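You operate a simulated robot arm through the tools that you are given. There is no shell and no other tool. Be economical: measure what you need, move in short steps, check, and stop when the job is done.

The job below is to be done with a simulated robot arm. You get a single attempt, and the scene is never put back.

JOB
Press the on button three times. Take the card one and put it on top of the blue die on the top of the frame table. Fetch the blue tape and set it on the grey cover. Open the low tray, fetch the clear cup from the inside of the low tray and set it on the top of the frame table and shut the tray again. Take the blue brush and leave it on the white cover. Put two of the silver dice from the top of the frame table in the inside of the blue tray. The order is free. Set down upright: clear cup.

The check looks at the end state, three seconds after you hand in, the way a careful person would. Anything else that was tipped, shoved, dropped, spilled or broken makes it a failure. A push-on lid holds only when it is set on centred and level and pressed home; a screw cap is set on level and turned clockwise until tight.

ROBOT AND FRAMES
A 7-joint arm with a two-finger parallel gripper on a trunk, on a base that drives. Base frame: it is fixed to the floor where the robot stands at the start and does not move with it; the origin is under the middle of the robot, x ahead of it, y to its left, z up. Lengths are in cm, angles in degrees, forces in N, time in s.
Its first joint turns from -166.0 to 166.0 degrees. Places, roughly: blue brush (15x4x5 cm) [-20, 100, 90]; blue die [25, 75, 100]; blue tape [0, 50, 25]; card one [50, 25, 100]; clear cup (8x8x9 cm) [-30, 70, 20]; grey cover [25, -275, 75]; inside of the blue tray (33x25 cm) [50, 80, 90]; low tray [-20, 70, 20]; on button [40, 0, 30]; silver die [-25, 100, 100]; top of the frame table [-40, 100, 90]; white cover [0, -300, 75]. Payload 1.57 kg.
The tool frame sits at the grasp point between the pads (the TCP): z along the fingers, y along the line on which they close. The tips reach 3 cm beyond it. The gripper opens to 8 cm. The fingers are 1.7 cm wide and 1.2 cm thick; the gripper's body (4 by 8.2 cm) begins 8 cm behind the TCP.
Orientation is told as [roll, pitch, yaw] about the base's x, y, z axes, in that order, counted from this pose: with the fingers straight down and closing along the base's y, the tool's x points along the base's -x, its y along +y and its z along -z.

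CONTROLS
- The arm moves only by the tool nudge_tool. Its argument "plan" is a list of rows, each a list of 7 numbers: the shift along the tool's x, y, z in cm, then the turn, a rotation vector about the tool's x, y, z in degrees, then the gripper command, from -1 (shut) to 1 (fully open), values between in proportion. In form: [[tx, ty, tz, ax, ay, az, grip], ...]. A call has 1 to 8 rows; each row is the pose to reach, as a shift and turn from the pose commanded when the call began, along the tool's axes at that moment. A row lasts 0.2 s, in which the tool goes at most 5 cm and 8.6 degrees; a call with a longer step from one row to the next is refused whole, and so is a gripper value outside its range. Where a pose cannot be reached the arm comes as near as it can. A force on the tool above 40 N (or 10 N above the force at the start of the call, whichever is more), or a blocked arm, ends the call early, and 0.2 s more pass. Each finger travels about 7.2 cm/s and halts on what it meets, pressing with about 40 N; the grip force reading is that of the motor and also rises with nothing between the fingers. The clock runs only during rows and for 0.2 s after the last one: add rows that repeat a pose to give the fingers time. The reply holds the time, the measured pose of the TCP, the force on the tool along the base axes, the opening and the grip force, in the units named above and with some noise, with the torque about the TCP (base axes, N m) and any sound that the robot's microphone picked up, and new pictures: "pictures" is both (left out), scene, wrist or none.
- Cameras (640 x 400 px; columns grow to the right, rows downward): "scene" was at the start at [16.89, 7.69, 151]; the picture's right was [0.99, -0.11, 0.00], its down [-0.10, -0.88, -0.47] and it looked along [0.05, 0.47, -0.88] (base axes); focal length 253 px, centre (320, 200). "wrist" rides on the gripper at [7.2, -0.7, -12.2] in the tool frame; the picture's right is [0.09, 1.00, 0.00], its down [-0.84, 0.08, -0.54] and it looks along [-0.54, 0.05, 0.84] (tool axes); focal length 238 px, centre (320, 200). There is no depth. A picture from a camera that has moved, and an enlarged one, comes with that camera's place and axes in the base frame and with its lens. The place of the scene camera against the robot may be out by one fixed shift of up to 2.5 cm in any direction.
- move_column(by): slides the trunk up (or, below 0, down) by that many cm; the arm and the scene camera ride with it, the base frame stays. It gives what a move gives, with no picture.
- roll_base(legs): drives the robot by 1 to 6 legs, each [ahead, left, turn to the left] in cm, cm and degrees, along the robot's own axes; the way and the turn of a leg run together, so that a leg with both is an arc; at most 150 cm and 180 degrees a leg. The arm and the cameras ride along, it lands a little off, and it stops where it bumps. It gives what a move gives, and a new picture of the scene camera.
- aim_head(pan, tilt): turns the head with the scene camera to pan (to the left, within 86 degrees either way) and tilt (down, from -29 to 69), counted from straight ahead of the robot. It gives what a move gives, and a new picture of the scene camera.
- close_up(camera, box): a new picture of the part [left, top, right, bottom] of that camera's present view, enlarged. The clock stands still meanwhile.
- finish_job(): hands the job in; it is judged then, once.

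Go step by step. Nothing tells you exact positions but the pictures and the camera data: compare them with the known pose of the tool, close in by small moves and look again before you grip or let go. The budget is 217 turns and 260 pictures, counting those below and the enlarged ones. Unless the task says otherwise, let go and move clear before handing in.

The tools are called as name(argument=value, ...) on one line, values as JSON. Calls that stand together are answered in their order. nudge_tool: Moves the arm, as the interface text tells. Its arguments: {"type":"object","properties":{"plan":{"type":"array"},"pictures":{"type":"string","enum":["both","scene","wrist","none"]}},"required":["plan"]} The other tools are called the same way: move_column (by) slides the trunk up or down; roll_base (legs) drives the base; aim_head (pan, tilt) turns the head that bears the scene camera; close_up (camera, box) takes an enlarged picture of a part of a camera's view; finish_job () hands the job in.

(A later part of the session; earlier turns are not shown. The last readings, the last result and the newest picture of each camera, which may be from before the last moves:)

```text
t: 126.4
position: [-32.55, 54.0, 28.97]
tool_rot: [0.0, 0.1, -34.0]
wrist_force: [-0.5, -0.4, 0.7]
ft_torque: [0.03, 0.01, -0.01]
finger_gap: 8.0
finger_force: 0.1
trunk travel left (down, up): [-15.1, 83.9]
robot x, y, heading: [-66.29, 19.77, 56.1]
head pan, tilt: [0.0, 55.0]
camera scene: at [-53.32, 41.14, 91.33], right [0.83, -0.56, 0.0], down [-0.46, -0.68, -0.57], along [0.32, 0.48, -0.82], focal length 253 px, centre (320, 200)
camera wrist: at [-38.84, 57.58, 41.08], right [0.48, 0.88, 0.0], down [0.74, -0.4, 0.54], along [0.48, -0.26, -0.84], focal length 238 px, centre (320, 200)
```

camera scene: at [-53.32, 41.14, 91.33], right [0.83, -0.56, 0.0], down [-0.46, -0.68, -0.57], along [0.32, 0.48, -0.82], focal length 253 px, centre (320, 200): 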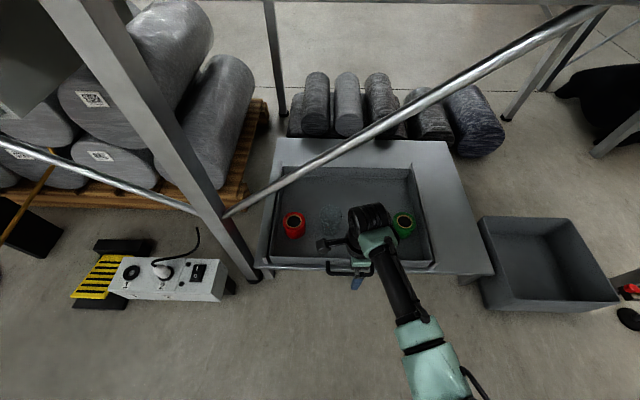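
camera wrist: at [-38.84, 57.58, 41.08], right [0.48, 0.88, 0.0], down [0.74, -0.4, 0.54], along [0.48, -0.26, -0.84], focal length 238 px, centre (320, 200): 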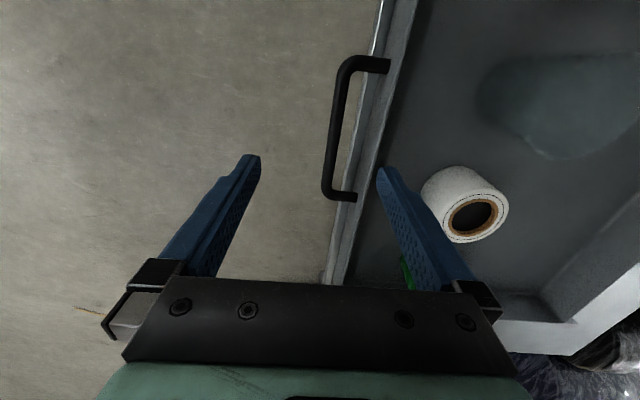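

Handle bar centre ≈ (-32.5,55.7,19.3). I partly close the fingers, align above the bar and check.

nudge_tool(plan=[[0.8, 1.5, 0, 0, 0, 0, -0.4], [0.8, 1.5, 0, 0, 0, 0, -0.4], [0.8, 1.5, 2, 0, 0, 0, -0.4], [0.8, 1.5, 5, 0, 0, 0, -0.4], [0.8, 1.5, 5, 0, 0, 0, -0.4]], pictures="wrist")

close_up(camera="wrist", box=[220, 60, 420, 220])

```text
t: 127.6
position: [-32.42, 55.81, 24.08]
tool_rot: [0.1, 0.0, -34.0]
wrist_force: [-0.3, 0.4, -0.1]
ft_torque: [0.0, 0.03, 0.0]
finger_gap: 2.39
finger_force: 0.2
trunk travel left (down, up): [-15.1, 83.9]
robot x, y, heading: [-65.91, 19.74, 56.0]
head pan, tilt: [0.0, 55.0]
camera wrist: at [-38.74, 59.24, 36.18], right [0.48, 0.88, 0.0], down [0.74, -0.4, 0.54], along [0.48, -0.26, -0.84], focal length 238 px, centre (320, 200)
```

wrist: 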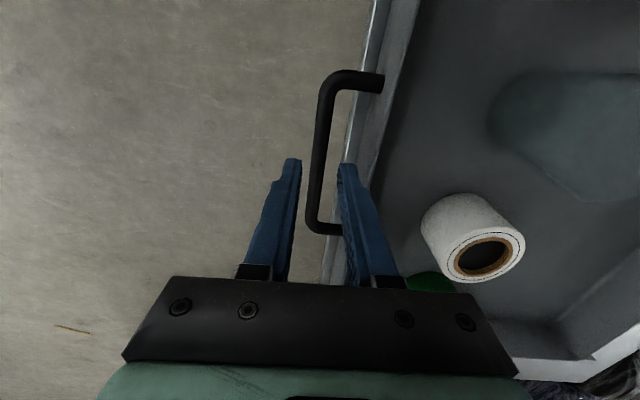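

```text
2.50 times, centred on (320, 140) of wrist
camera zoom: at [-38.74, 59.24, 36.18], right [0.48, 0.88, 0.0], down [0.74, -0.4, 0.54], along [0.48, -0.26, -0.84], focal length 596 px, centre (320, 350)
```

zoom: 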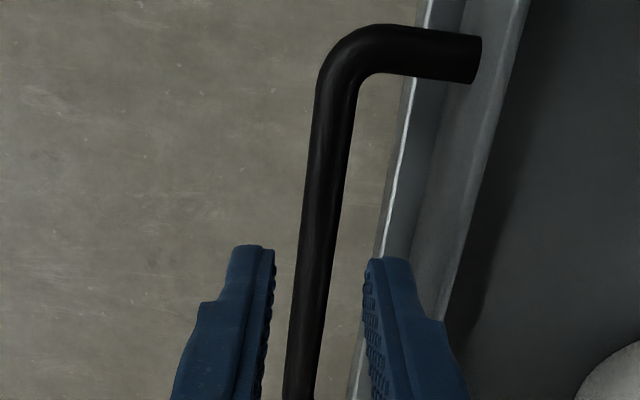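

Bar is between the fingers. I shift toward its middle, descend and grip it.

nudge_tool(plan=[[1.5, 0, 0, 0, 0, 0, -0.5], [1.5, 0, 2, 0, 0, 0, -0.5], [1.5, 0, 3.5, 0, 0, 0, -0.5], [1.5, 0, 4.5, 0, 0, 0, -0.5], [1.5, 0, 4.5, 0, 0, 0, -0.5]], pictures="wrist")

```text
t: 128.8
position: [-33.71, 56.48, 19.61]
tool_rot: [0.0, 0.1, -33.9]
wrist_force: [-0.3, -0.2, 0.6]
ft_torque: [-0.02, 0.0, 0.02]
finger_gap: 2.0
finger_force: 0.1
trunk travel left (down, up): [-15.1, 83.9]
robot x, y, heading: [-66.37, 19.97, 56.0]
head pan, tilt: [0.0, 55.0]
camera wrist: at [-40.04, 59.97, 31.66], right [0.48, 0.88, 0.0], down [0.74, -0.4, 0.54], along [0.47, -0.26, -0.84], focal length 238 px, centre (320, 200)
```

wrist: 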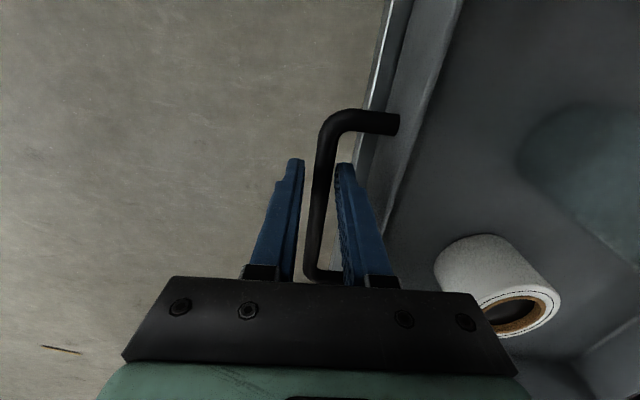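

Gripping the bar and pulling gently.

nudge_tool(plan=[[0, 0, 0, 0, 0, 0, -1], [0, 0, 0, 0, 0, 0, -1], [0, 0, 0, 0, 0, 0, -1], [0, -1, 0, 0, 0, 0, -1], [0, -2, 0, 0, 0, 0, -1], [0, -3.5, 0, 0, 0, 0, -1], [0, -5, 0, 0, 0, 0, -1], [0, -6.5, 0, 0, 0, 0, -1]])

```text
t: 130.6
position: [-37.59, 51.09, 19.66]
tool_rot: [0.0, 0.4, -34.1]
wrist_force: [-9.7, 7.1, 15.4]
ft_torque: [0.1, 0.18, -0.55]
finger_gap: 1.22
finger_force: 29.5
trunk travel left (down, up): [-15.1, 83.9]
robot x, y, heading: [-66.13, 20.06, 56.0]
head pan, tilt: [0.0, 55.0]
camera scene: at [-53.37, 41.09, 91.37], right [0.83, -0.56, 0.0], down [-0.46, -0.68, -0.57], along [0.32, 0.48, -0.82], focal length 253 px, centre (320, 200)
camera wrist: at [-43.85, 54.6, 31.7], right [0.48, 0.88, 0.0], down [0.74, -0.41, 0.54], along [0.47, -0.26, -0.84], focal length 238 px, centre (320, 200)
```

scene: 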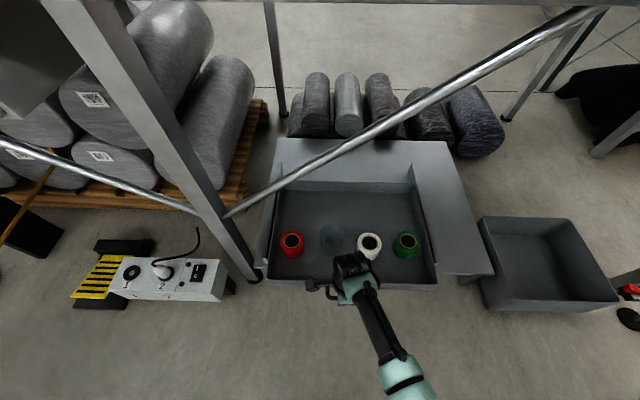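
wrist: 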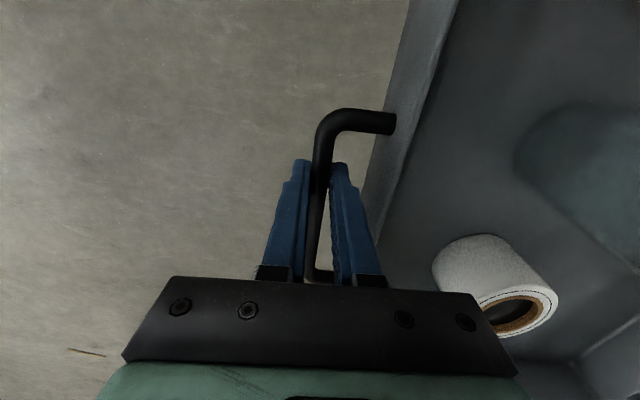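

The tray slides out. I pull about 10 cm more, with a slight rise to relieve the force.

nudge_tool(plan=[[0, -1.5, -0.2, 0, 0, 0, -1], [0, -3, -0.2, 0, 0, 0, -1], [0, -4.5, -0.2, 0, 0, 0, -1], [0, -6, -0.2, 0, 0, 0, -1], [0, -7.5, -0.2, 0, 0, 0, -1], [0, -9, -0.2, 0, 0, 0, -1], [0, -10.5, -0.2, 0, 0, 0, -1]], pictures="scene")

```text
t: 132.2
position: [-43.55, 42.56, 19.81]
tool_rot: [-0.1, 0.5, -33.9]
wrist_force: [-18.1, 13.0, -9.1]
ft_torque: [0.17, 0.28, -0.54]
finger_gap: 1.18
finger_force: 29.5
trunk travel left (down, up): [-15.1, 83.9]
robot x, y, heading: [-66.15, 20.33, 55.9]
head pan, tilt: [0.0, 55.0]
camera scene: at [-53.29, 41.15, 91.33], right [0.83, -0.56, 0.0], down [-0.46, -0.68, -0.57], along [0.32, 0.48, -0.82], focal length 253 px, centre (320, 200)
```

scene: 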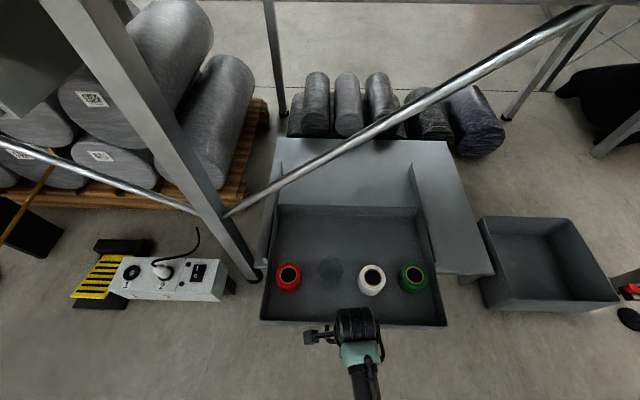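

Tray is open ~17 cm. I release the handle, rise and look at the cup.

nudge_tool(plan=[[0, 0, 0, 0, 0, 0, -0.4], [0, 0, 0, 0, 0, 0, -0.4], [0, 0, -4, 0, 0, 0, -0.4], [0, 0, -8, 0, 0, 0, -0.4], [0, 0, -12, 0, 0, 0, 0.3], [0, 0, -16, 0, 0, 0, 1]])

close_up(camera="scene", box=[260, 220, 440, 330])

```text
t: 133.6
position: [-43.23, 42.21, 35.71]
tool_rot: [0.0, 0.1, -34.0]
wrist_force: [0.1, -0.3, -0.1]
ft_torque: [-0.03, 0.0, -0.02]
finger_gap: 8.01
finger_force: 0.0
trunk travel left (down, up): [-15.1, 83.9]
robot x, y, heading: [-66.17, 19.7, 55.8]
head pan, tilt: [0.0, 55.0]
camera scene: at [-53.32, 41.14, 91.33], right [0.83, -0.56, 0.0], down [-0.46, -0.68, -0.57], along [0.32, 0.48, -0.82], focal length 253 px, centre (320, 200)
camera wrist: at [-49.62, 45.72, 47.77], right [0.48, 0.88, 0.0], down [0.74, -0.4, 0.54], along [0.47, -0.26, -0.84], focal length 238 px, centre (320, 200)
```

scene: 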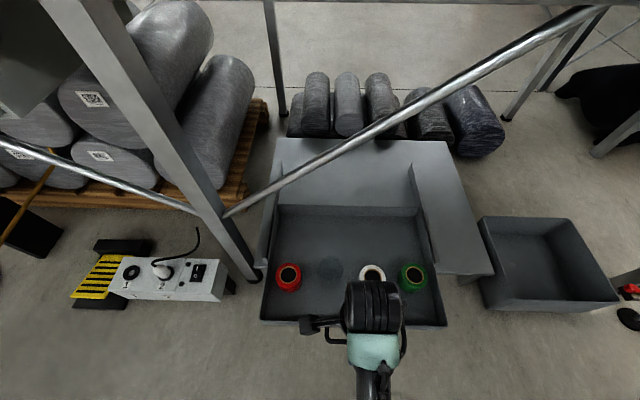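
wrist: 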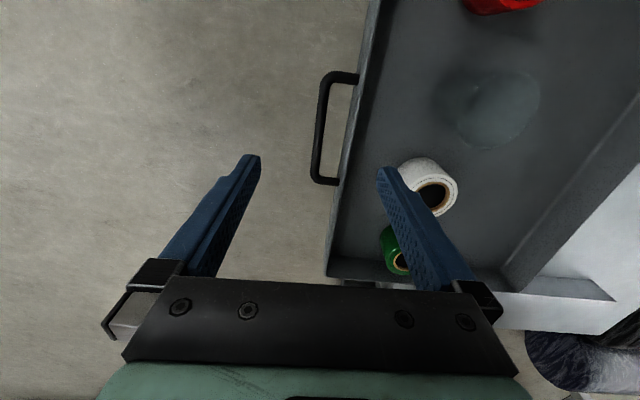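

```text
3.56 times, centred on (350, 275) of scene
camera zoom: at [-53.32, 41.14, 91.33], right [0.83, -0.56, 0.0], down [-0.46, -0.68, -0.57], along [0.32, 0.48, -0.82], focal length 899 px, centre (213, -67)
```

zoom: 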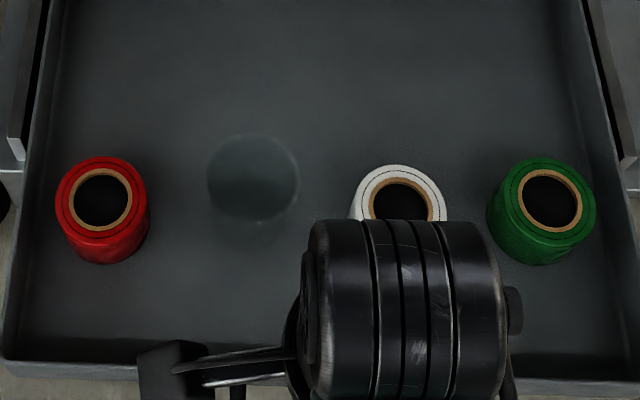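

The cup stands upright with rim ~6.5–7 cm. I move over it, a bit lower.

nudge_tool(plan=[[1, 3.5, 2, 0, 0, 0, 1], [2, 7, 4, 0, 0, 0, 1], [3, 10, 5, 0, 0, 0, 1], [3.4, 12, 5, 0, 0, 0, 1], [3.4, 12, 5, 0, 0, 0, 1]])

close_up(camera="wrist", box=[260, 40, 580, 240])

```text
t: 134.8
position: [-39.42, 54.25, 30.71]
tool_rot: [-0.2, 0.0, -34.0]
wrist_force: [0.7, 0.7, 0.1]
ft_torque: [0.01, 0.03, 0.02]
finger_gap: 7.97
finger_force: 0.1
trunk travel left (down, up): [-15.1, 83.9]
robot x, y, heading: [-65.97, 19.53, 56.0]
head pan, tilt: [0.0, 55.0]
camera scene: at [-53.32, 41.13, 91.33], right [0.83, -0.56, 0.0], down [-0.46, -0.68, -0.57], along [0.32, 0.48, -0.82], focal length 253 px, centre (320, 200)
camera wrist: at [-45.74, 57.78, 42.79], right [0.48, 0.88, 0.0], down [0.74, -0.4, 0.54], along [0.48, -0.26, -0.84], focal length 238 px, centre (320, 200)
```

scene: 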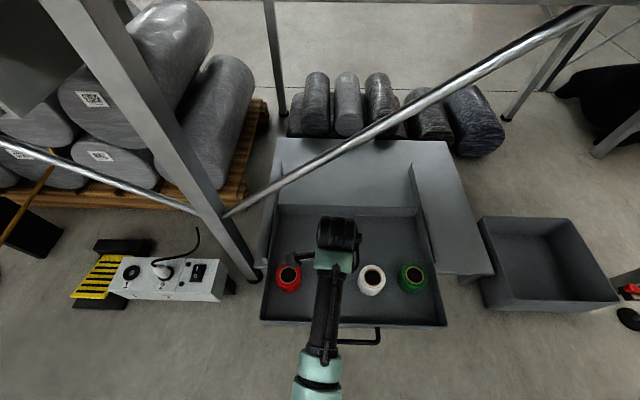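
wrist: 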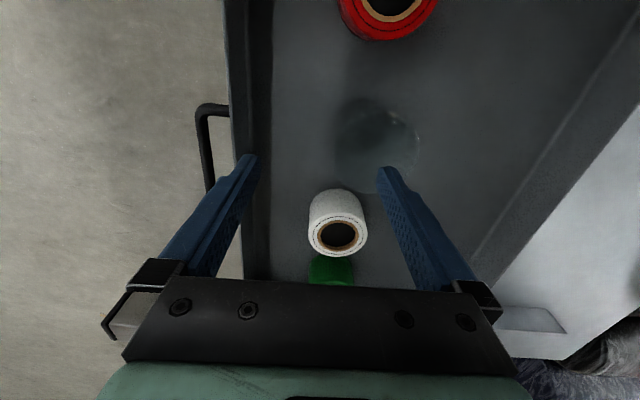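

```text
2.00 times, centred on (420, 140) of wrist
camera zoom: at [-45.74, 57.78, 42.79], right [0.48, 0.88, 0.0], down [0.74, -0.4, 0.54], along [0.48, -0.26, -0.84], focal length 477 px, centre (120, 320)
```

zoom: 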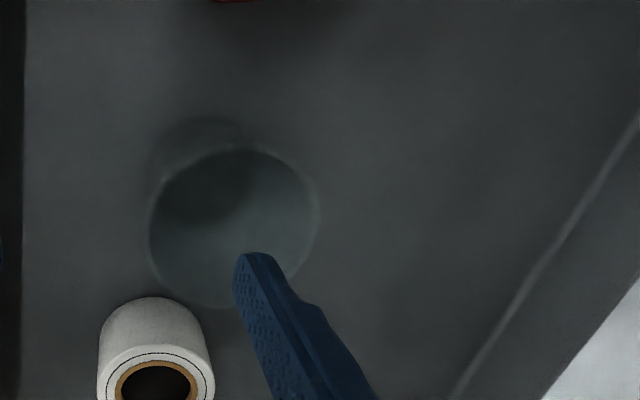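

Cup rim ≈ centre (-37.2,58.2), z 24.5, diameter ~7. I centre the open fingers over it.

nudge_tool(plan=[[0.3, 2.5, 0, 0, 0, 0, 1], [0.3, 4.5, 0, 0, 0, 0, 1], [0.3, 4.5, 1, 0, 0, 0, 1], [0.3, 4.5, 1, 0, 0, 0, 1]], pictures="none")

close_up(camera="wrist", box=[160, 40, 480, 240])

```text
t: 135.8
position: [-37.18, 58.1, 29.81]
tool_rot: [-0.1, -0.1, -34.0]
wrist_force: [0.5, 0.4, 0.1]
ft_torque: [0.02, 0.01, -0.01]
finger_gap: 8.02
finger_force: 0.0
trunk travel left (down, up): [-15.1, 83.9]
robot x, y, heading: [-66.1, 19.78, 55.8]
head pan, tilt: [0.0, 55.0]
```

```text
2.00 times, centred on (320, 140) of wrist
camera zoom: at [-43.44, 61.67, 41.74], right [0.48, 0.88, 0.0], down [0.74, -0.4, 0.54], along [0.48, -0.26, -0.84], focal length 477 px, centre (320, 320)
```

zoom: 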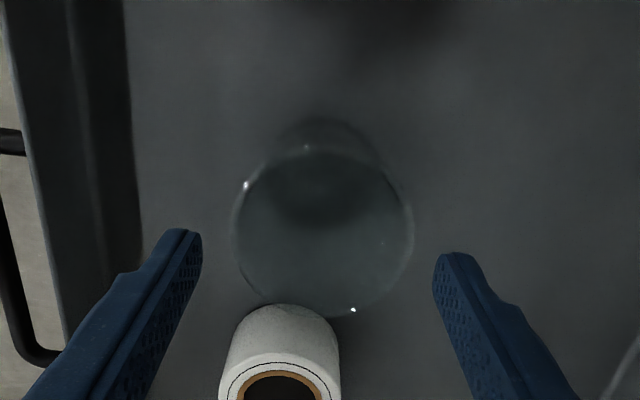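

Good centring (0.3 cm forward fix). Descend and grip the cup.

nudge_tool(plan=[[0, 0.3, 2, 0, 0, 0, 1], [0, 0.3, 4, 0, 0, 0, 1], [0, 0.3, 6, 0, 0, 0, 1], [0, 0.3, 8, 0, 0, 0, 1], [0, 0.3, 9, 0, 0, 0, 1], [0, 0.3, 9, 0, 0, 0, 1]], pictures="wrist")

```text
t: 137.2
position: [-36.93, 58.49, 20.79]
tool_rot: [0.0, -0.1, -34.1]
wrist_force: [0.1, 0.3, -0.1]
ft_torque: [0.01, 0.0, -0.02]
finger_gap: 8.0
finger_force: 0.0
trunk travel left (down, up): [-15.1, 83.9]
robot x, y, heading: [-66.1, 19.69, 56.0]
head pan, tilt: [0.0, 55.0]
camera wrist: at [-43.31, 61.96, 32.81], right [0.48, 0.88, 0.0], down [0.74, -0.4, 0.54], along [0.48, -0.26, -0.84], focal length 238 px, centre (320, 200)
```

wrist: 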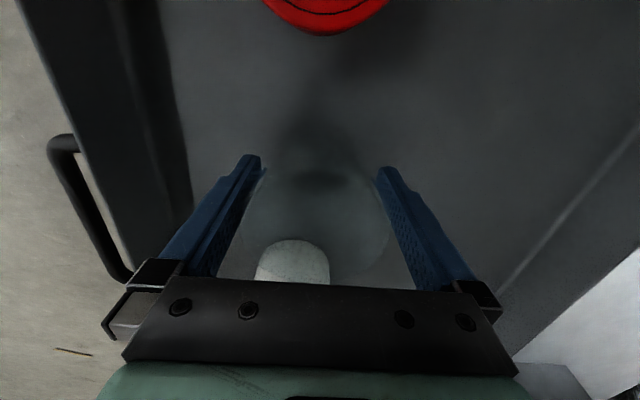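

Fingers straddle the cup. Close and lift a bit.

nudge_tool(plan=[[0, 0, 0, 0, 0, 0, 0.6], [0, 0, 0, 0, 0, 0, 0.4], [0, 0, 0, 0, 0, 0, 0.4], [0, 0, 0, 0, 0, 0, 0.4]], pictures="none")

nudge_tool(plan=[[0, 0, -2, 0, 0, 0, 0.3], [0, 0, -4, 0, 0, 0, 0.3], [0, 0, -6, 0, 0, 0, 0.3], [0, 0, -8, 0, 0, 0, 0.3]])

```text
t: 138.2
position: [-36.93, 58.42, 20.71]
tool_rot: [-0.1, -0.1, -34.1]
wrist_force: [0.1, 0.3, -0.2]
ft_torque: [0.02, -0.01, -0.03]
finger_gap: 7.23
finger_force: 40.2
trunk travel left (down, up): [-15.1, 83.9]
robot x, y, heading: [-66.38, 19.72, 56.1]
head pan, tilt: [0.0, 55.0]
```

```text
t: 139.2
position: [-36.73, 58.44, 28.91]
tool_rot: [-0.1, 0.0, -34.1]
wrist_force: [0.3, 0.0, -0.7]
ft_torque: [-0.02, 0.01, -0.01]
finger_gap: 7.21
finger_force: 39.7
trunk travel left (down, up): [-15.1, 83.9]
robot x, y, heading: [-66.1, 19.88, 56.1]
head pan, tilt: [0.0, 55.0]
camera scene: at [-53.32, 41.14, 91.33], right [0.83, -0.56, 0.0], down [-0.46, -0.68, -0.57], along [0.32, 0.48, -0.82], focal length 253 px, centre (320, 200)
camera wrist: at [-43.2, 62.01, 40.9], right [0.48, 0.88, 0.0], down [0.74, -0.4, 0.54], along [0.47, -0.26, -0.84], focal length 238 px, centre (320, 200)
```

scene: 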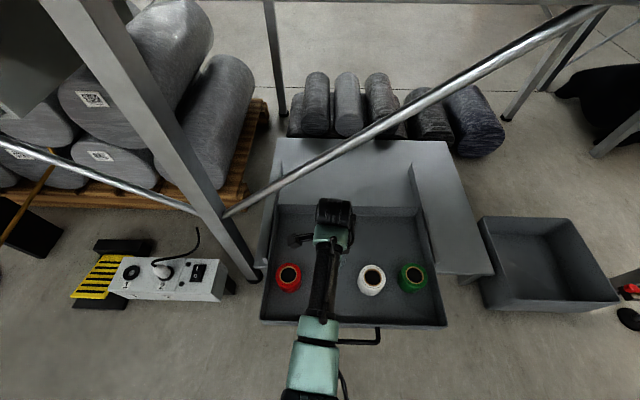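
wrist: 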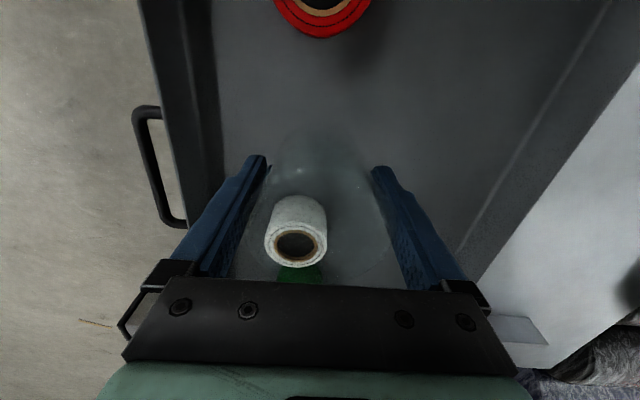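

Cup is held upright. I retract from under the table, back the base off the open tray, raise the trunk, and drive to the free right-front corner of the table.

nudge_tool(plan=[[0, -2, -1, 0, 0, 0, 0.3], [0, -5, -2, 0, 0, 0, 0.3], [0, -8.5, -3, 0, 0, 0, 0.3], [0, -12, -3, 0, 0, 0, 0.3], [0, -15.5, -3, 0, 0, 0, 0.3], [0, -19, -3, 0, 0, 0, 0.3], [0, -19, -3, 0, 0, 0, 0.3]], pictures="none")

roll_base(legs=[[-15, 0, 0]])

move_column(by=40)

move_column(by=33)

roll_base(legs=[[0, -93, 0]])

```text
t: 140.8
position: [-47.58, 42.62, 31.9]
tool_rot: [0.0, 0.0, -34.0]
wrist_force: [1.3, -0.5, -1.5]
ft_torque: [0.0, 0.02, -0.04]
finger_gap: 7.22
finger_force: 40.7
trunk travel left (down, up): [-15.1, 83.9]
robot x, y, heading: [-66.13, 19.61, 56.1]
head pan, tilt: [0.0, 55.0]
```

```text
t: 142.2
position: [-55.97, 30.28, 32.08]
tool_rot: [0.0, 0.0, -33.9]
wrist_force: [0.8, 0.8, -0.8]
ft_torque: [0.01, 0.01, 0.02]
finger_gap: 7.26
finger_force: 40.6
trunk travel left (down, up): [-15.1, 83.9]
robot x, y, heading: [-74.53, 7.11, 56.0]
head pan, tilt: [0.0, 55.0]
camera scene: at [-61.7, 28.76, 91.33], right [0.83, -0.56, 0.0], down [-0.46, -0.68, -0.57], along [0.32, 0.48, -0.82], focal length 253 px, centre (320, 200)
```

scene: 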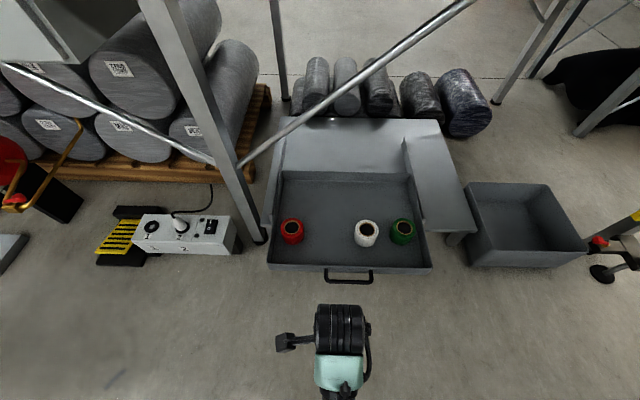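

```text
t: 146.0
position: [-55.85, 30.35, 72.04]
tool_rot: [0.0, 0.0, -33.9]
wrist_force: [-0.4, 0.0, -0.6]
ft_torque: [-0.01, 0.01, 0.01]
finger_gap: 7.26
finger_force: 40.3
trunk travel left (down, up): [-55.1, 43.9]
robot x, y, heading: [-74.5, 7.1, 55.8]
head pan, tilt: [0.0, 55.0]
```

```text
t: 149.2
position: [-55.78, 30.32, 105.0]
tool_rot: [0.0, 0.0, -34.0]
wrist_force: [-0.8, 0.4, -0.3]
ft_torque: [-0.01, -0.03, -0.05]
finger_gap: 7.23
finger_force: 40.2
trunk travel left (down, up): [-88.1, 10.9]
robot x, y, heading: [-74.34, 7.65, 56.1]
head pan, tilt: [0.0, 55.0]
```

```text
t: 154.1
position: [21.7, -21.91, 105.01]
tool_rot: [0.0, 0.0, -33.8]
wrist_force: [-0.1, 0.0, 0.0]
ft_torque: [0.01, 0.01, 0.01]
finger_gap: 7.24
finger_force: 40.2
trunk travel left (down, up): [-88.1, 10.9]
robot x, y, heading: [3.52, -45.07, 56.1]
head pan, tilt: [0.0, 55.0]
camera scene: at [15.88, -23.47, 164.33], right [0.83, -0.56, 0.0], down [-0.46, -0.68, -0.57], along [0.32, 0.48, -0.82], focal length 253 px, centre (320, 200)
```

scene: 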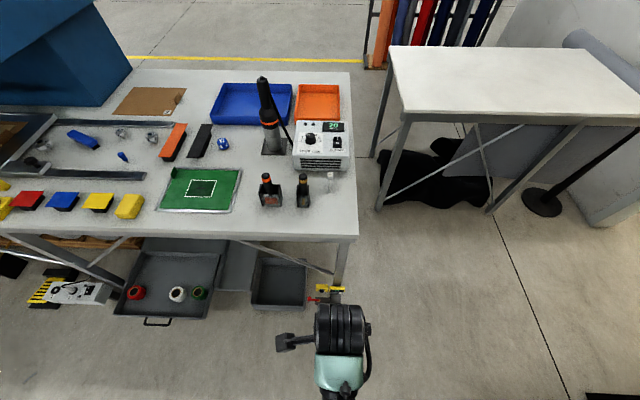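

Free spot at the right-front of the table, around (43,9.5). I drive forward 18 and extend the cup over it.

roll_base(legs=[[18, 0, 0]])

nudge_tool(plan=[[0, 4, 0, 0, 0, 0, 0.3], [0, 8, 0, 0, 0, 0, 0.3], [0, 12, 0, 0, 0, 0, 0.3], [0, 16, 0, 0, 0, 0, 0.3], [0, 20, 0, 0, 0, 0, 0.3], [0, 20, 0, 0, 0, 0, 0.3]])

```text
t: 155.6
position: [31.72, -6.84, 104.93]
tool_rot: [0.0, 0.0, -33.8]
wrist_force: [-0.4, -0.8, -0.5]
ft_torque: [-0.02, -0.01, 0.0]
finger_gap: 7.2
finger_force: 40.3
trunk travel left (down, up): [-88.1, 10.9]
robot x, y, heading: [13.18, -29.57, 56.4]
head pan, tilt: [0.0, 55.0]
camera scene: at [25.94, -8.47, 164.33], right [0.83, -0.56, 0.0], down [-0.46, -0.68, -0.57], along [0.32, 0.48, -0.82], focal length 253 px, centre (320, 200)
```

scene: 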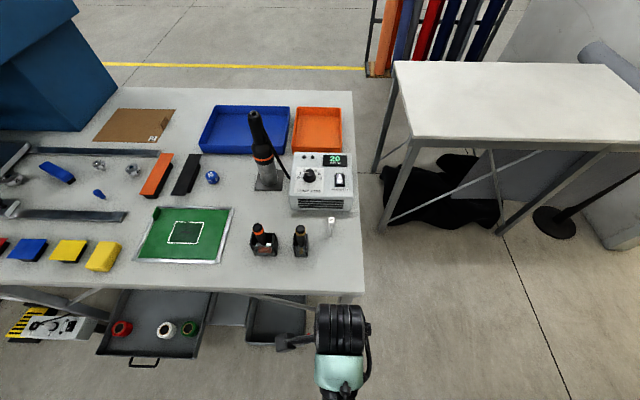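

```text
t: 157.0
position: [42.84, 9.83, 104.99]
tool_rot: [0.1, 0.0, -33.8]
wrist_force: [-0.9, -0.4, 0.0]
ft_torque: [-0.01, 0.03, 0.04]
finger_gap: 7.24
finger_force: 39.7
trunk travel left (down, up): [-88.1, 10.9]
robot x, y, heading: [13.49, -29.59, 56.3]
head pan, tilt: [0.0, 55.0]
camera scene: at [25.91, -8.53, 164.35], right [0.83, -0.56, 0.0], down [-0.46, -0.68, -0.57], along [0.32, 0.48, -0.82], focal length 253 px, centre (320, 200)
camera wrist: at [36.48, 13.29, 117.05], right [0.48, 0.88, 0.0], down [0.74, -0.4, 0.54], along [0.48, -0.26, -0.84], focal length 238 px, centre (320, 200)
```

scene: 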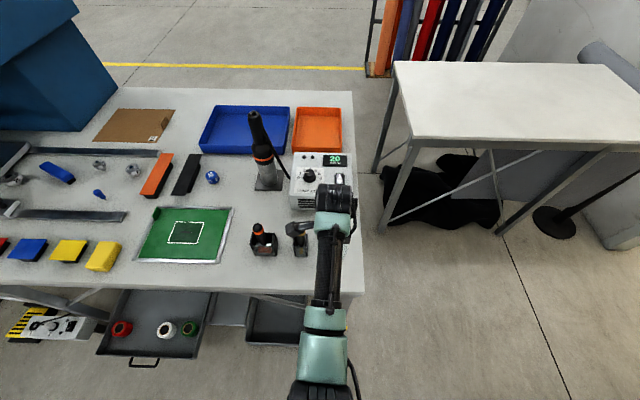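
wrist: 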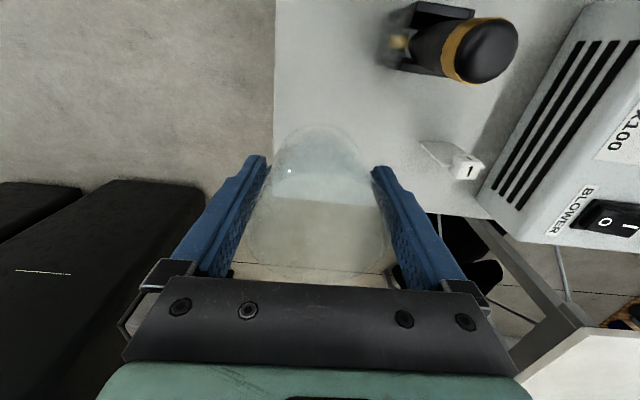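

Spot is clear (table edges at F≈27 and L≈−41 against cup F≈32, L≈−30). I shift 2 cm inward and lower.

nudge_tool(plan=[[0, 2, 2, 0, 0, 0, 0.3], [0, 2, 4, 0, 0, 0, 0.3], [0, 2, 6, 0, 0, 0, 0.3], [0, 2, 8, 0, 0, 0, 0.3], [0, 2, 8.5, 0, 0, 0, 0.3], [0, 2, 8.5, 0, 0, 0, 0.3]])

close_up(camera="scene", box=[230, 160, 410, 310])

```text
t: 158.4
position: [44.07, 11.47, 96.38]
tool_rot: [0.0, -0.1, -33.8]
wrist_force: [-0.3, -0.7, -0.4]
ft_torque: [0.01, 0.03, 0.02]
finger_gap: 7.23
finger_force: 39.9
trunk travel left (down, up): [-88.1, 10.9]
robot x, y, heading: [13.86, -30.03, 56.1]
head pan, tilt: [0.0, 55.0]
camera scene: at [25.97, -8.44, 164.33], right [0.83, -0.56, 0.0], down [-0.46, -0.68, -0.57], along [0.32, 0.48, -0.82], focal length 253 px, centre (320, 200)
camera wrist: at [37.73, 14.92, 108.41], right [0.48, 0.88, 0.0], down [0.74, -0.4, 0.54], along [0.48, -0.26, -0.84], focal length 238 px, centre (320, 200)
```

scene: 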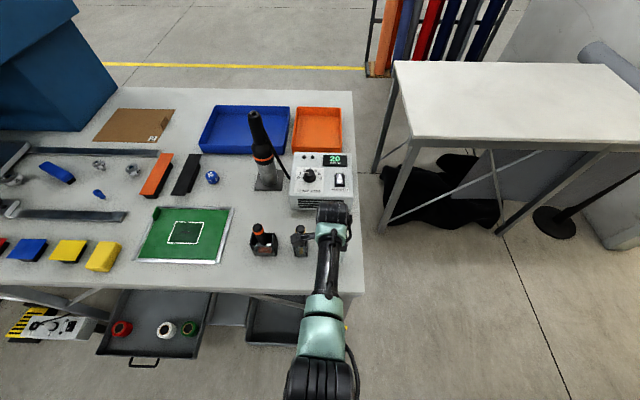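
wrist: 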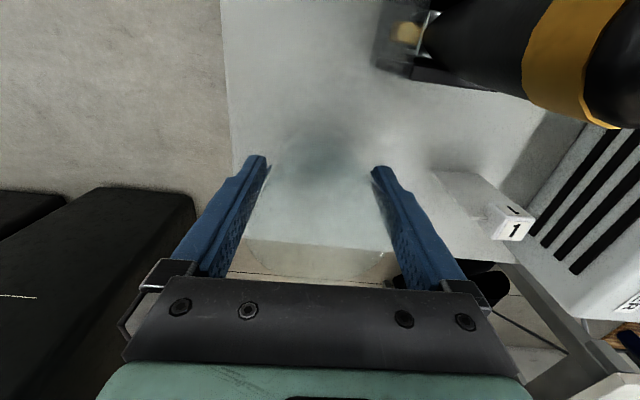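

```text
2.67 times, centred on (320, 235) of scene
camera zoom: at [25.97, -8.44, 164.33], right [0.83, -0.56, 0.0], down [-0.46, -0.68, -0.57], along [0.32, 0.48, -0.82], focal length 674 px, centre (320, 107)
```

zoom: 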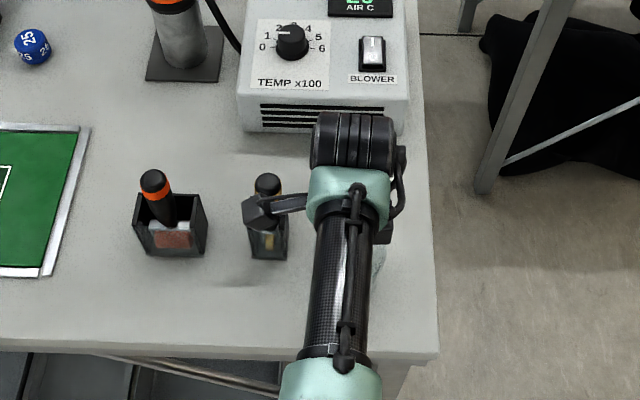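

The wrist camera gets close to the bottle, so I shift 1.5 cm right and 1 cm back, then lower to contact.

nudge_tool(plan=[[-1.5, -1, 0, 0, 0, 0, 0.3], [-1.5, -1, 0.5, 0, 0, 0, 0.3], [-1.5, -1, 0.9, 0, 0, 0, 0.3], [-1.5, -1, 1.2, 0, 0, 0, 0.3]], pictures="none")

nudge_tool(plan=[[0, 0, 0.3, 0, 0, 0, 0.3], [0, 0, 0.6, 0, 0, 0, 0.3]], pictures="wrist")

```text
t: 159.4
position: [44.66, 9.68, 95.23]
tool_rot: [-0.1, 0.1, -33.8]
wrist_force: [-0.2, -0.2, -0.5]
ft_torque: [0.02, -0.01, -0.01]
finger_gap: 7.26
finger_force: 39.6
trunk travel left (down, up): [-88.1, 10.9]
robot x, y, heading: [13.26, -30.12, 56.3]
head pan, tilt: [0.0, 55.0]
```

```text
t: 160.0
position: [44.65, 9.73, 95.0]
tool_rot: [0.6, 0.0, -33.8]
wrist_force: [-4.7, -1.2, 25.6]
ft_torque: [-0.06, -0.03, 0.01]
finger_gap: 7.21
finger_force: 39.5
trunk travel left (down, up): [-88.1, 10.9]
robot x, y, heading: [13.42, -29.54, 55.9]
head pan, tilt: [0.0, 55.0]
camera wrist: at [38.29, 13.24, 107.1], right [0.48, 0.88, 0.01], down [0.74, -0.41, 0.54], along [0.48, -0.25, -0.84], focal length 238 px, centre (320, 200)
```

wrist: 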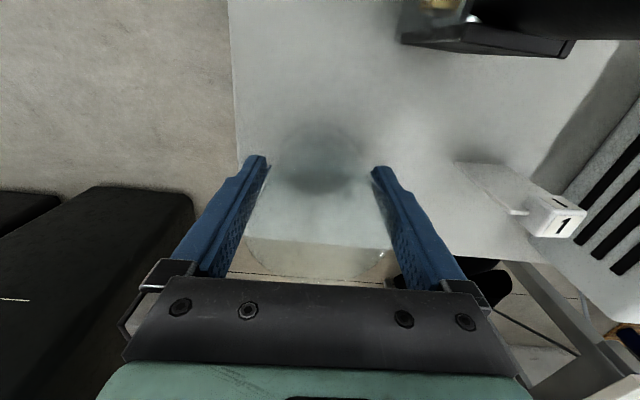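

Contact. I ease up 0.3, open and rise straight up.

nudge_tool(plan=[[0, 0, -0.4, 0, 0, 0, 0.3], [0, 0, -0.4, 0, 0, 0, 0.9], [0, 0, -0.4, 0, 0, 0, 1], [0, 0, -0.4, 0, 0, 0, 1], [0, 0, -4, 0, 0, 0, 1], [0, 0, -8, 0, 0, 0, 1], [0, 0, -11, 0, 0, 0, 1]])

```text
t: 161.6
position: [44.74, 9.68, 105.57]
tool_rot: [0.0, 0.0, -33.8]
wrist_force: [-0.4, 0.5, 0.2]
ft_torque: [-0.01, 0.0, 0.0]
finger_gap: 7.99
finger_force: 0.0
trunk travel left (down, up): [-88.1, 10.9]
robot x, y, heading: [13.2, -29.75, 56.4]
head pan, tilt: [0.0, 55.0]
camera scene: at [25.95, -8.46, 164.33], right [0.83, -0.56, 0.0], down [-0.46, -0.68, -0.57], along [0.32, 0.48, -0.82], focal length 253 px, centre (320, 200)
camera wrist: at [38.35, 13.26, 117.63], right [0.48, 0.88, 0.0], down [0.74, -0.4, 0.54], along [0.48, -0.26, -0.84], focal length 238 px, centre (320, 200)
```

scene: 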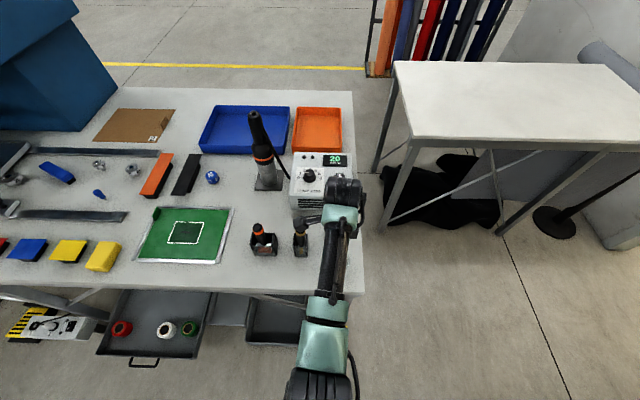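
wrist: 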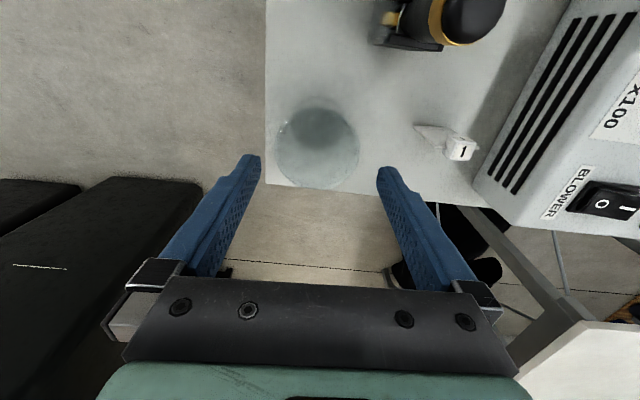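

Cup stands upright on the table. Now I inspect card one.

close_up(camera="wrist", box=[390, 80, 550, 200])

nudge_tool(plan=[[0, 3, -2, 0, 0, 0, 1], [0, 7, -2, 0, 0, 0, 1], [0, 11, -2, 0, 0, 0, 1], [0, 11, -2, 0, 0, 0, 1]], pictures="wrist")

close_up(camera="wrist", box=[220, 80, 420, 230])

```text
3.33 times, centred on (470, 140) of wrist
camera zoom: at [38.35, 13.26, 117.63], right [0.48, 0.88, 0.0], down [0.74, -0.4, 0.54], along [0.48, -0.26, -0.84], focal length 794 px, centre (-180, 400)
```

zoom: 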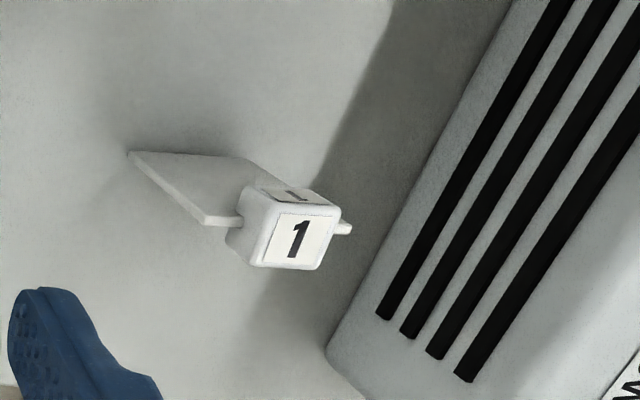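

```text
t: 162.6
position: [51.03, 18.84, 107.86]
tool_rot: [0.1, -0.1, -34.0]
wrist_force: [-0.5, 0.1, 0.5]
ft_torque: [-0.01, 0.01, 0.02]
finger_gap: 8.01
finger_force: 0.1
trunk travel left (down, up): [-88.1, 10.9]
robot x, y, heading: [13.4, -29.59, 56.3]
head pan, tilt: [0.0, 55.0]
camera wrist: at [44.54, 22.38, 119.84], right [0.48, 0.88, 0.0], down [0.74, -0.4, 0.54], along [0.48, -0.26, -0.84], focal length 238 px, centre (320, 200)
```

wrist: 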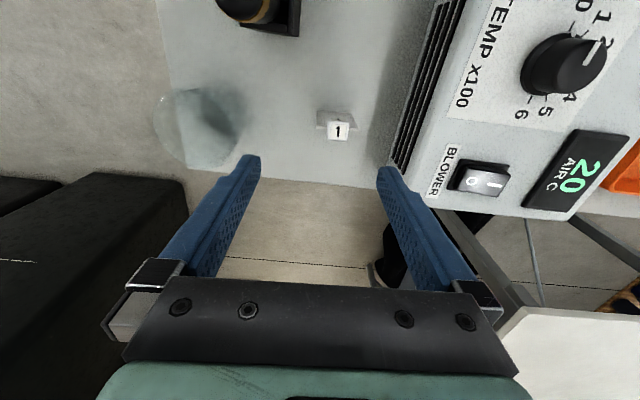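

```text
2.67 times, centred on (320, 155) of wrist
camera zoom: at [44.54, 22.38, 119.84], right [0.48, 0.88, 0.0], down [0.74, -0.4, 0.54], along [0.48, -0.26, -0.84], focal length 636 px, centre (320, 320)
```

zoom: 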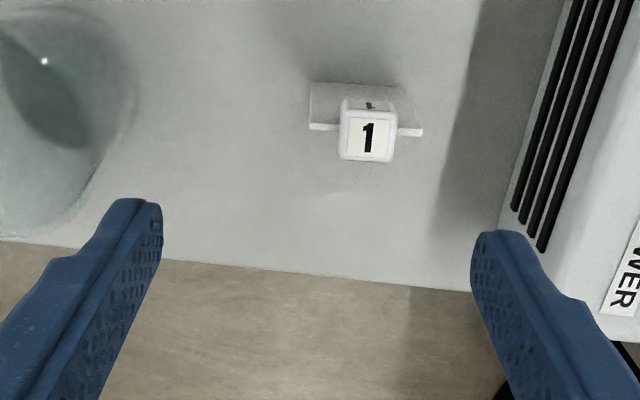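

Card one is a thin upright plate (~4 cm wide along F) with a 2 cm cube "1" on top, cube at ≈(51.3,20.7,97). I turn the gripper 90° back so the fingers close along L.

nudge_tool(plan=[[0, 0, -1, 0, 0, -8, 1], [0, 0, -2, 0, 0, -16, 1], [0, 0, -2, 0, 0, -24, 1], [0, 0, -2, 0, 0, -32, 1], [0, 0, -2, 0, 0, -40, 1], [0, 0, -2, 0, 0, -48, 1], [0, 0, -2, 0, 0, -56, 1], [0, 0, -2, 0, 0, -64, 1]], pictures="none")

nudge_tool(plan=[[0, 0, 0, 0, 0, -8, 1], [0, 0, 0, 0, 0, -16, 1], [0, 0, 0, 0, 0, -24, 1], [0, 0, 0, 0, 0, -26, 1]])

```text
t: 164.4
position: [50.72, 18.89, 109.56]
tool_rot: [0.0, -0.1, 30.3]
wrist_force: [0.0, 0.0, 0.0]
ft_torque: [-0.02, 0.01, 0.01]
finger_gap: 7.96
finger_force: 0.1
trunk travel left (down, up): [-88.1, 10.9]
robot x, y, heading: [13.4, -29.76, 56.0]
head pan, tilt: [0.0, 55.0]
```

```text
t: 165.4
position: [50.79, 18.81, 109.66]
tool_rot: [0.0, 0.0, 56.3]
wrist_force: [-0.6, -0.9, 0.4]
ft_torque: [-0.02, 0.01, 0.02]
finger_gap: 7.98
finger_force: 0.1
trunk travel left (down, up): [-88.1, 10.9]
robot x, y, heading: [13.44, -30.11, 56.0]
head pan, tilt: [0.0, 55.0]
camera scene: at [25.95, -8.45, 164.33], right [0.83, -0.56, 0.0], down [-0.46, -0.68, -0.57], along [0.32, 0.48, -0.82], focal length 253 px, centre (320, 200)
camera wrist: at [47.38, 12.57, 121.72], right [-0.88, 0.48, 0.0], down [0.4, 0.74, 0.54], along [0.26, 0.48, -0.84], focal length 238 px, centre (320, 200)
```

scene: 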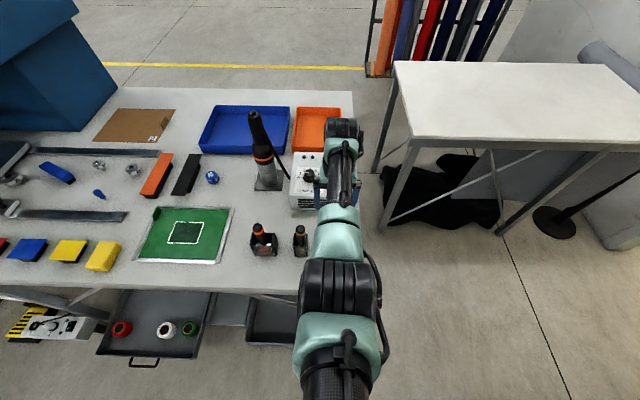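
wrist: 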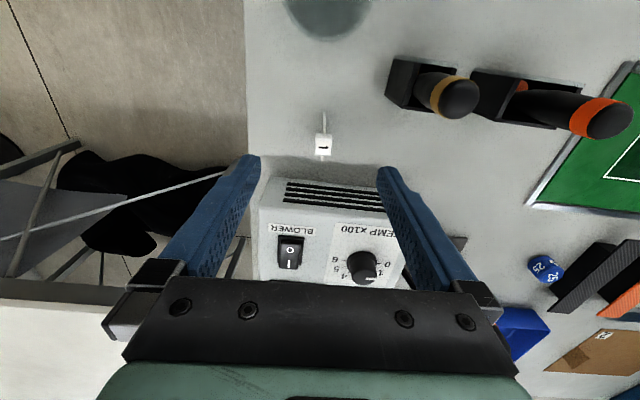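

Cube confirmed at (51.5,20.8). I align and descend in steps.

nudge_tool(plan=[[-1, 0.3, 2, 0, 0, 0, 0.5], [-2, 0.6, 4, 0, 0, 0, 0], [-2, 0.6, 6, 0, 0, 0, 0], [-2, 0.6, 8, 0, 0, 0, 0], [-2, 0.6, 8, 0, 0, 0, 0]], pictures="none")

close_up(camera="wrist", box=[200, 60, 440, 240])

```text
t: 166.6
position: [49.84, 18.66, 103.25]
tool_rot: [0.1, 0.0, 56.2]
wrist_force: [0.4, 0.2, -0.6]
ft_torque: [0.0, -0.03, -0.03]
finger_gap: 3.99
finger_force: 0.0
out of reach, approached as far as the arm can: row 2, 3, 4, 5
trunk travel left (down, up): [-88.1, 10.9]
robot x, y, heading: [13.77, -29.95, 55.9]
head pan, tilt: [0.0, 55.0]
```

```text
2.22 times, centred on (320, 150) of wrist
camera zoom: at [46.4, 12.4, 115.32], right [-0.88, 0.48, 0.0], down [0.4, 0.74, 0.54], along [0.26, 0.48, -0.84], focal length 530 px, centre (320, 311)
```

zoom: 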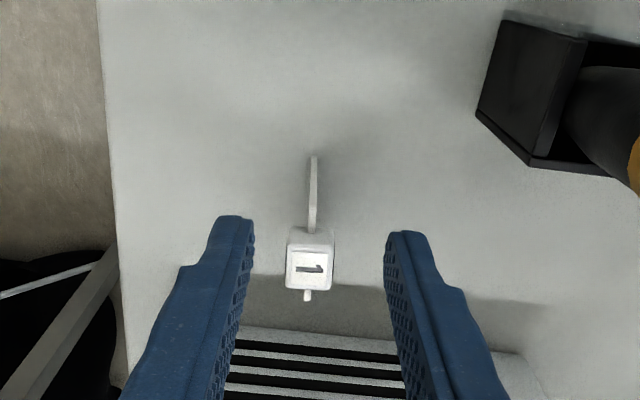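

The card is just beyond reach with the tool vertical, so I'll rethink that after shutting the tray and learning how close the base can get. I retract high over the cup and go back to the tray.

nudge_tool(plan=[[0, 0, -4, 0, 0, 0, 0], [2, 0, -7, 0, 0, 0, -1], [6.5, 0, -7, 0, 0, 0, -1], [11, 0, -7, 0, 0, 0, -1], [15.5, 0, -7, 0, 0, 0, -1], [20, 0, -7, 0, 0, 0, -1], [24.5, 0, -7, 0, 0, 0, -1], [29, 0, -7, 0, 0, 0, -1]])

roll_base(legs=[[-11, 0, 0], [0, 87, 0]])

```text
t: 168.6
position: [33.6, 0.79, 113.5]
tool_rot: [-0.5, -6.7, 62.9]
wrist_force: [-0.4, 0.2, -0.2]
ft_torque: [0.05, -0.02, 0.0]
finger_gap: 0.01
finger_force: 22.1
out of reach, approached as far as the arm can: row 6
trunk travel left (down, up): [-88.1, 10.9]
robot x, y, heading: [12.93, -29.57, 56.2]
head pan, tilt: [0.0, 55.0]
stopped in row 8: the arm was blocked; the commanded pose is now the measured one
camera scene: at [25.92, -8.55, 164.35], right [0.83, -0.56, 0.0], down [-0.46, -0.68, -0.57], along [0.32, 0.48, -0.82], focal length 253 px, centre (320, 200)
camera wrist: at [30.2, -7.02, 124.64], right [-0.93, 0.37, -0.02], down [0.27, 0.72, 0.64], along [0.25, 0.59, -0.77], focal length 238 px, centre (320, 200)
```

scene: 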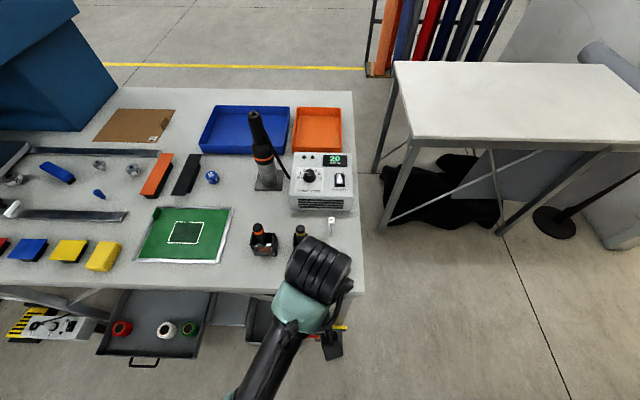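
wrist: 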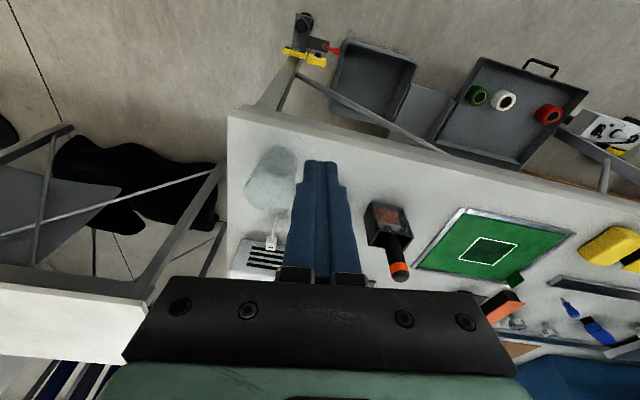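

```text
t: 174.1
position: [-45.79, 40.27, 113.44]
tool_rot: [-0.5, -6.7, 63.7]
wrist_force: [0.4, -1.0, 0.2]
ft_torque: [0.02, -0.03, -0.04]
finger_gap: 0.02
finger_force: 21.1
trunk travel left (down, up): [-88.1, 10.9]
robot x, y, heading: [-65.79, 9.26, 57.0]
head pan, tilt: [0.0, 55.0]
camera scene: at [-53.33, 30.89, 164.33], right [0.84, -0.55, 0.0], down [-0.45, -0.69, -0.57], along [0.31, 0.48, -0.82], focal length 253 px, centre (320, 200)
```

scene: 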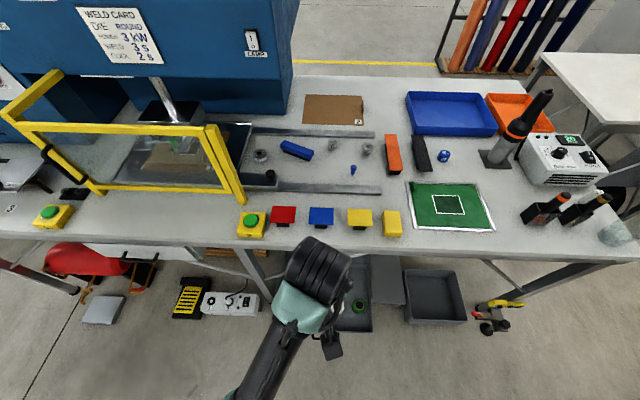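

Arm is clear. I lower the trunk to push the tray shut.

move_column(by=-40)

move_column(by=-40)

nudge_tool(plan=[[0, 0, 0, 0, 6.7, 3, -1], [1, 0, 0, 0, 6.7, 6.7, -1], [4, 0, 0, 0, 6.7, 6.7, -1], [4, 0, 0, 0, 6.7, 6.7, -1]])

```text
t: 177.9
position: [-45.71, 40.26, 73.56]
tool_rot: [-0.5, -6.6, 63.7]
wrist_force: [-0.7, -0.3, 0.2]
ft_torque: [-0.01, 0.05, -0.02]
finger_gap: 0.0
finger_force: 21.5
trunk travel left (down, up): [-48.1, 50.9]
robot x, y, heading: [-65.89, 9.15, 56.6]
head pan, tilt: [0.0, 55.0]
```

```text
t: 181.7
position: [-45.77, 40.32, 33.52]
tool_rot: [-0.5, -6.7, 63.7]
wrist_force: [-1.7, -1.2, -0.1]
ft_torque: [-0.04, 0.01, 0.01]
finger_gap: 0.0
finger_force: 21.1
trunk travel left (down, up): [-8.1, 90.9]
robot x, y, heading: [-65.98, 9.51, 56.8]
head pan, tilt: [0.0, 55.0]
```

```text
t: 182.7
position: [-47.65, 36.67, 32.98]
tool_rot: [-0.1, -0.1, 57.1]
wrist_force: [0.4, -0.2, 0.1]
ft_torque: [0.0, -0.01, 0.01]
finger_gap: 0.02
finger_force: 21.5
trunk travel left (down, up): [-8.1, 90.9]
robot x, y, heading: [-65.84, 9.35, 56.9]
head pan, tilt: [0.0, 55.0]
camera scene: at [-53.34, 30.9, 84.33], right [0.84, -0.55, 0.0], down [-0.45, -0.69, -0.57], along [0.31, 0.48, -0.82], focal length 253 px, centre (320, 200)
camera wrist: at [-51.04, 30.37, 44.96], right [-0.88, 0.47, 0.0], down [0.39, 0.74, 0.54], along [0.25, 0.48, -0.84], focal length 238 px, centre (320, 200)
```

scene: 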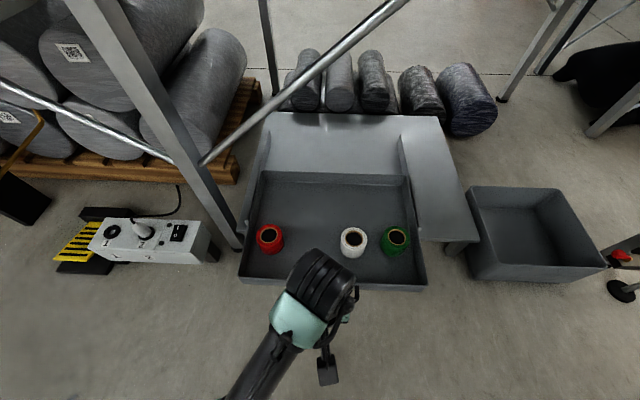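
wrist: 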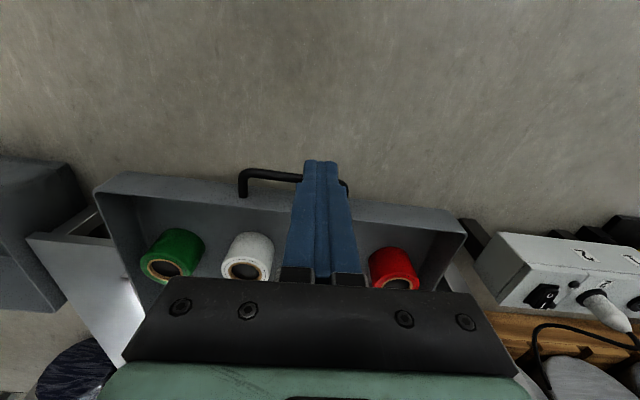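

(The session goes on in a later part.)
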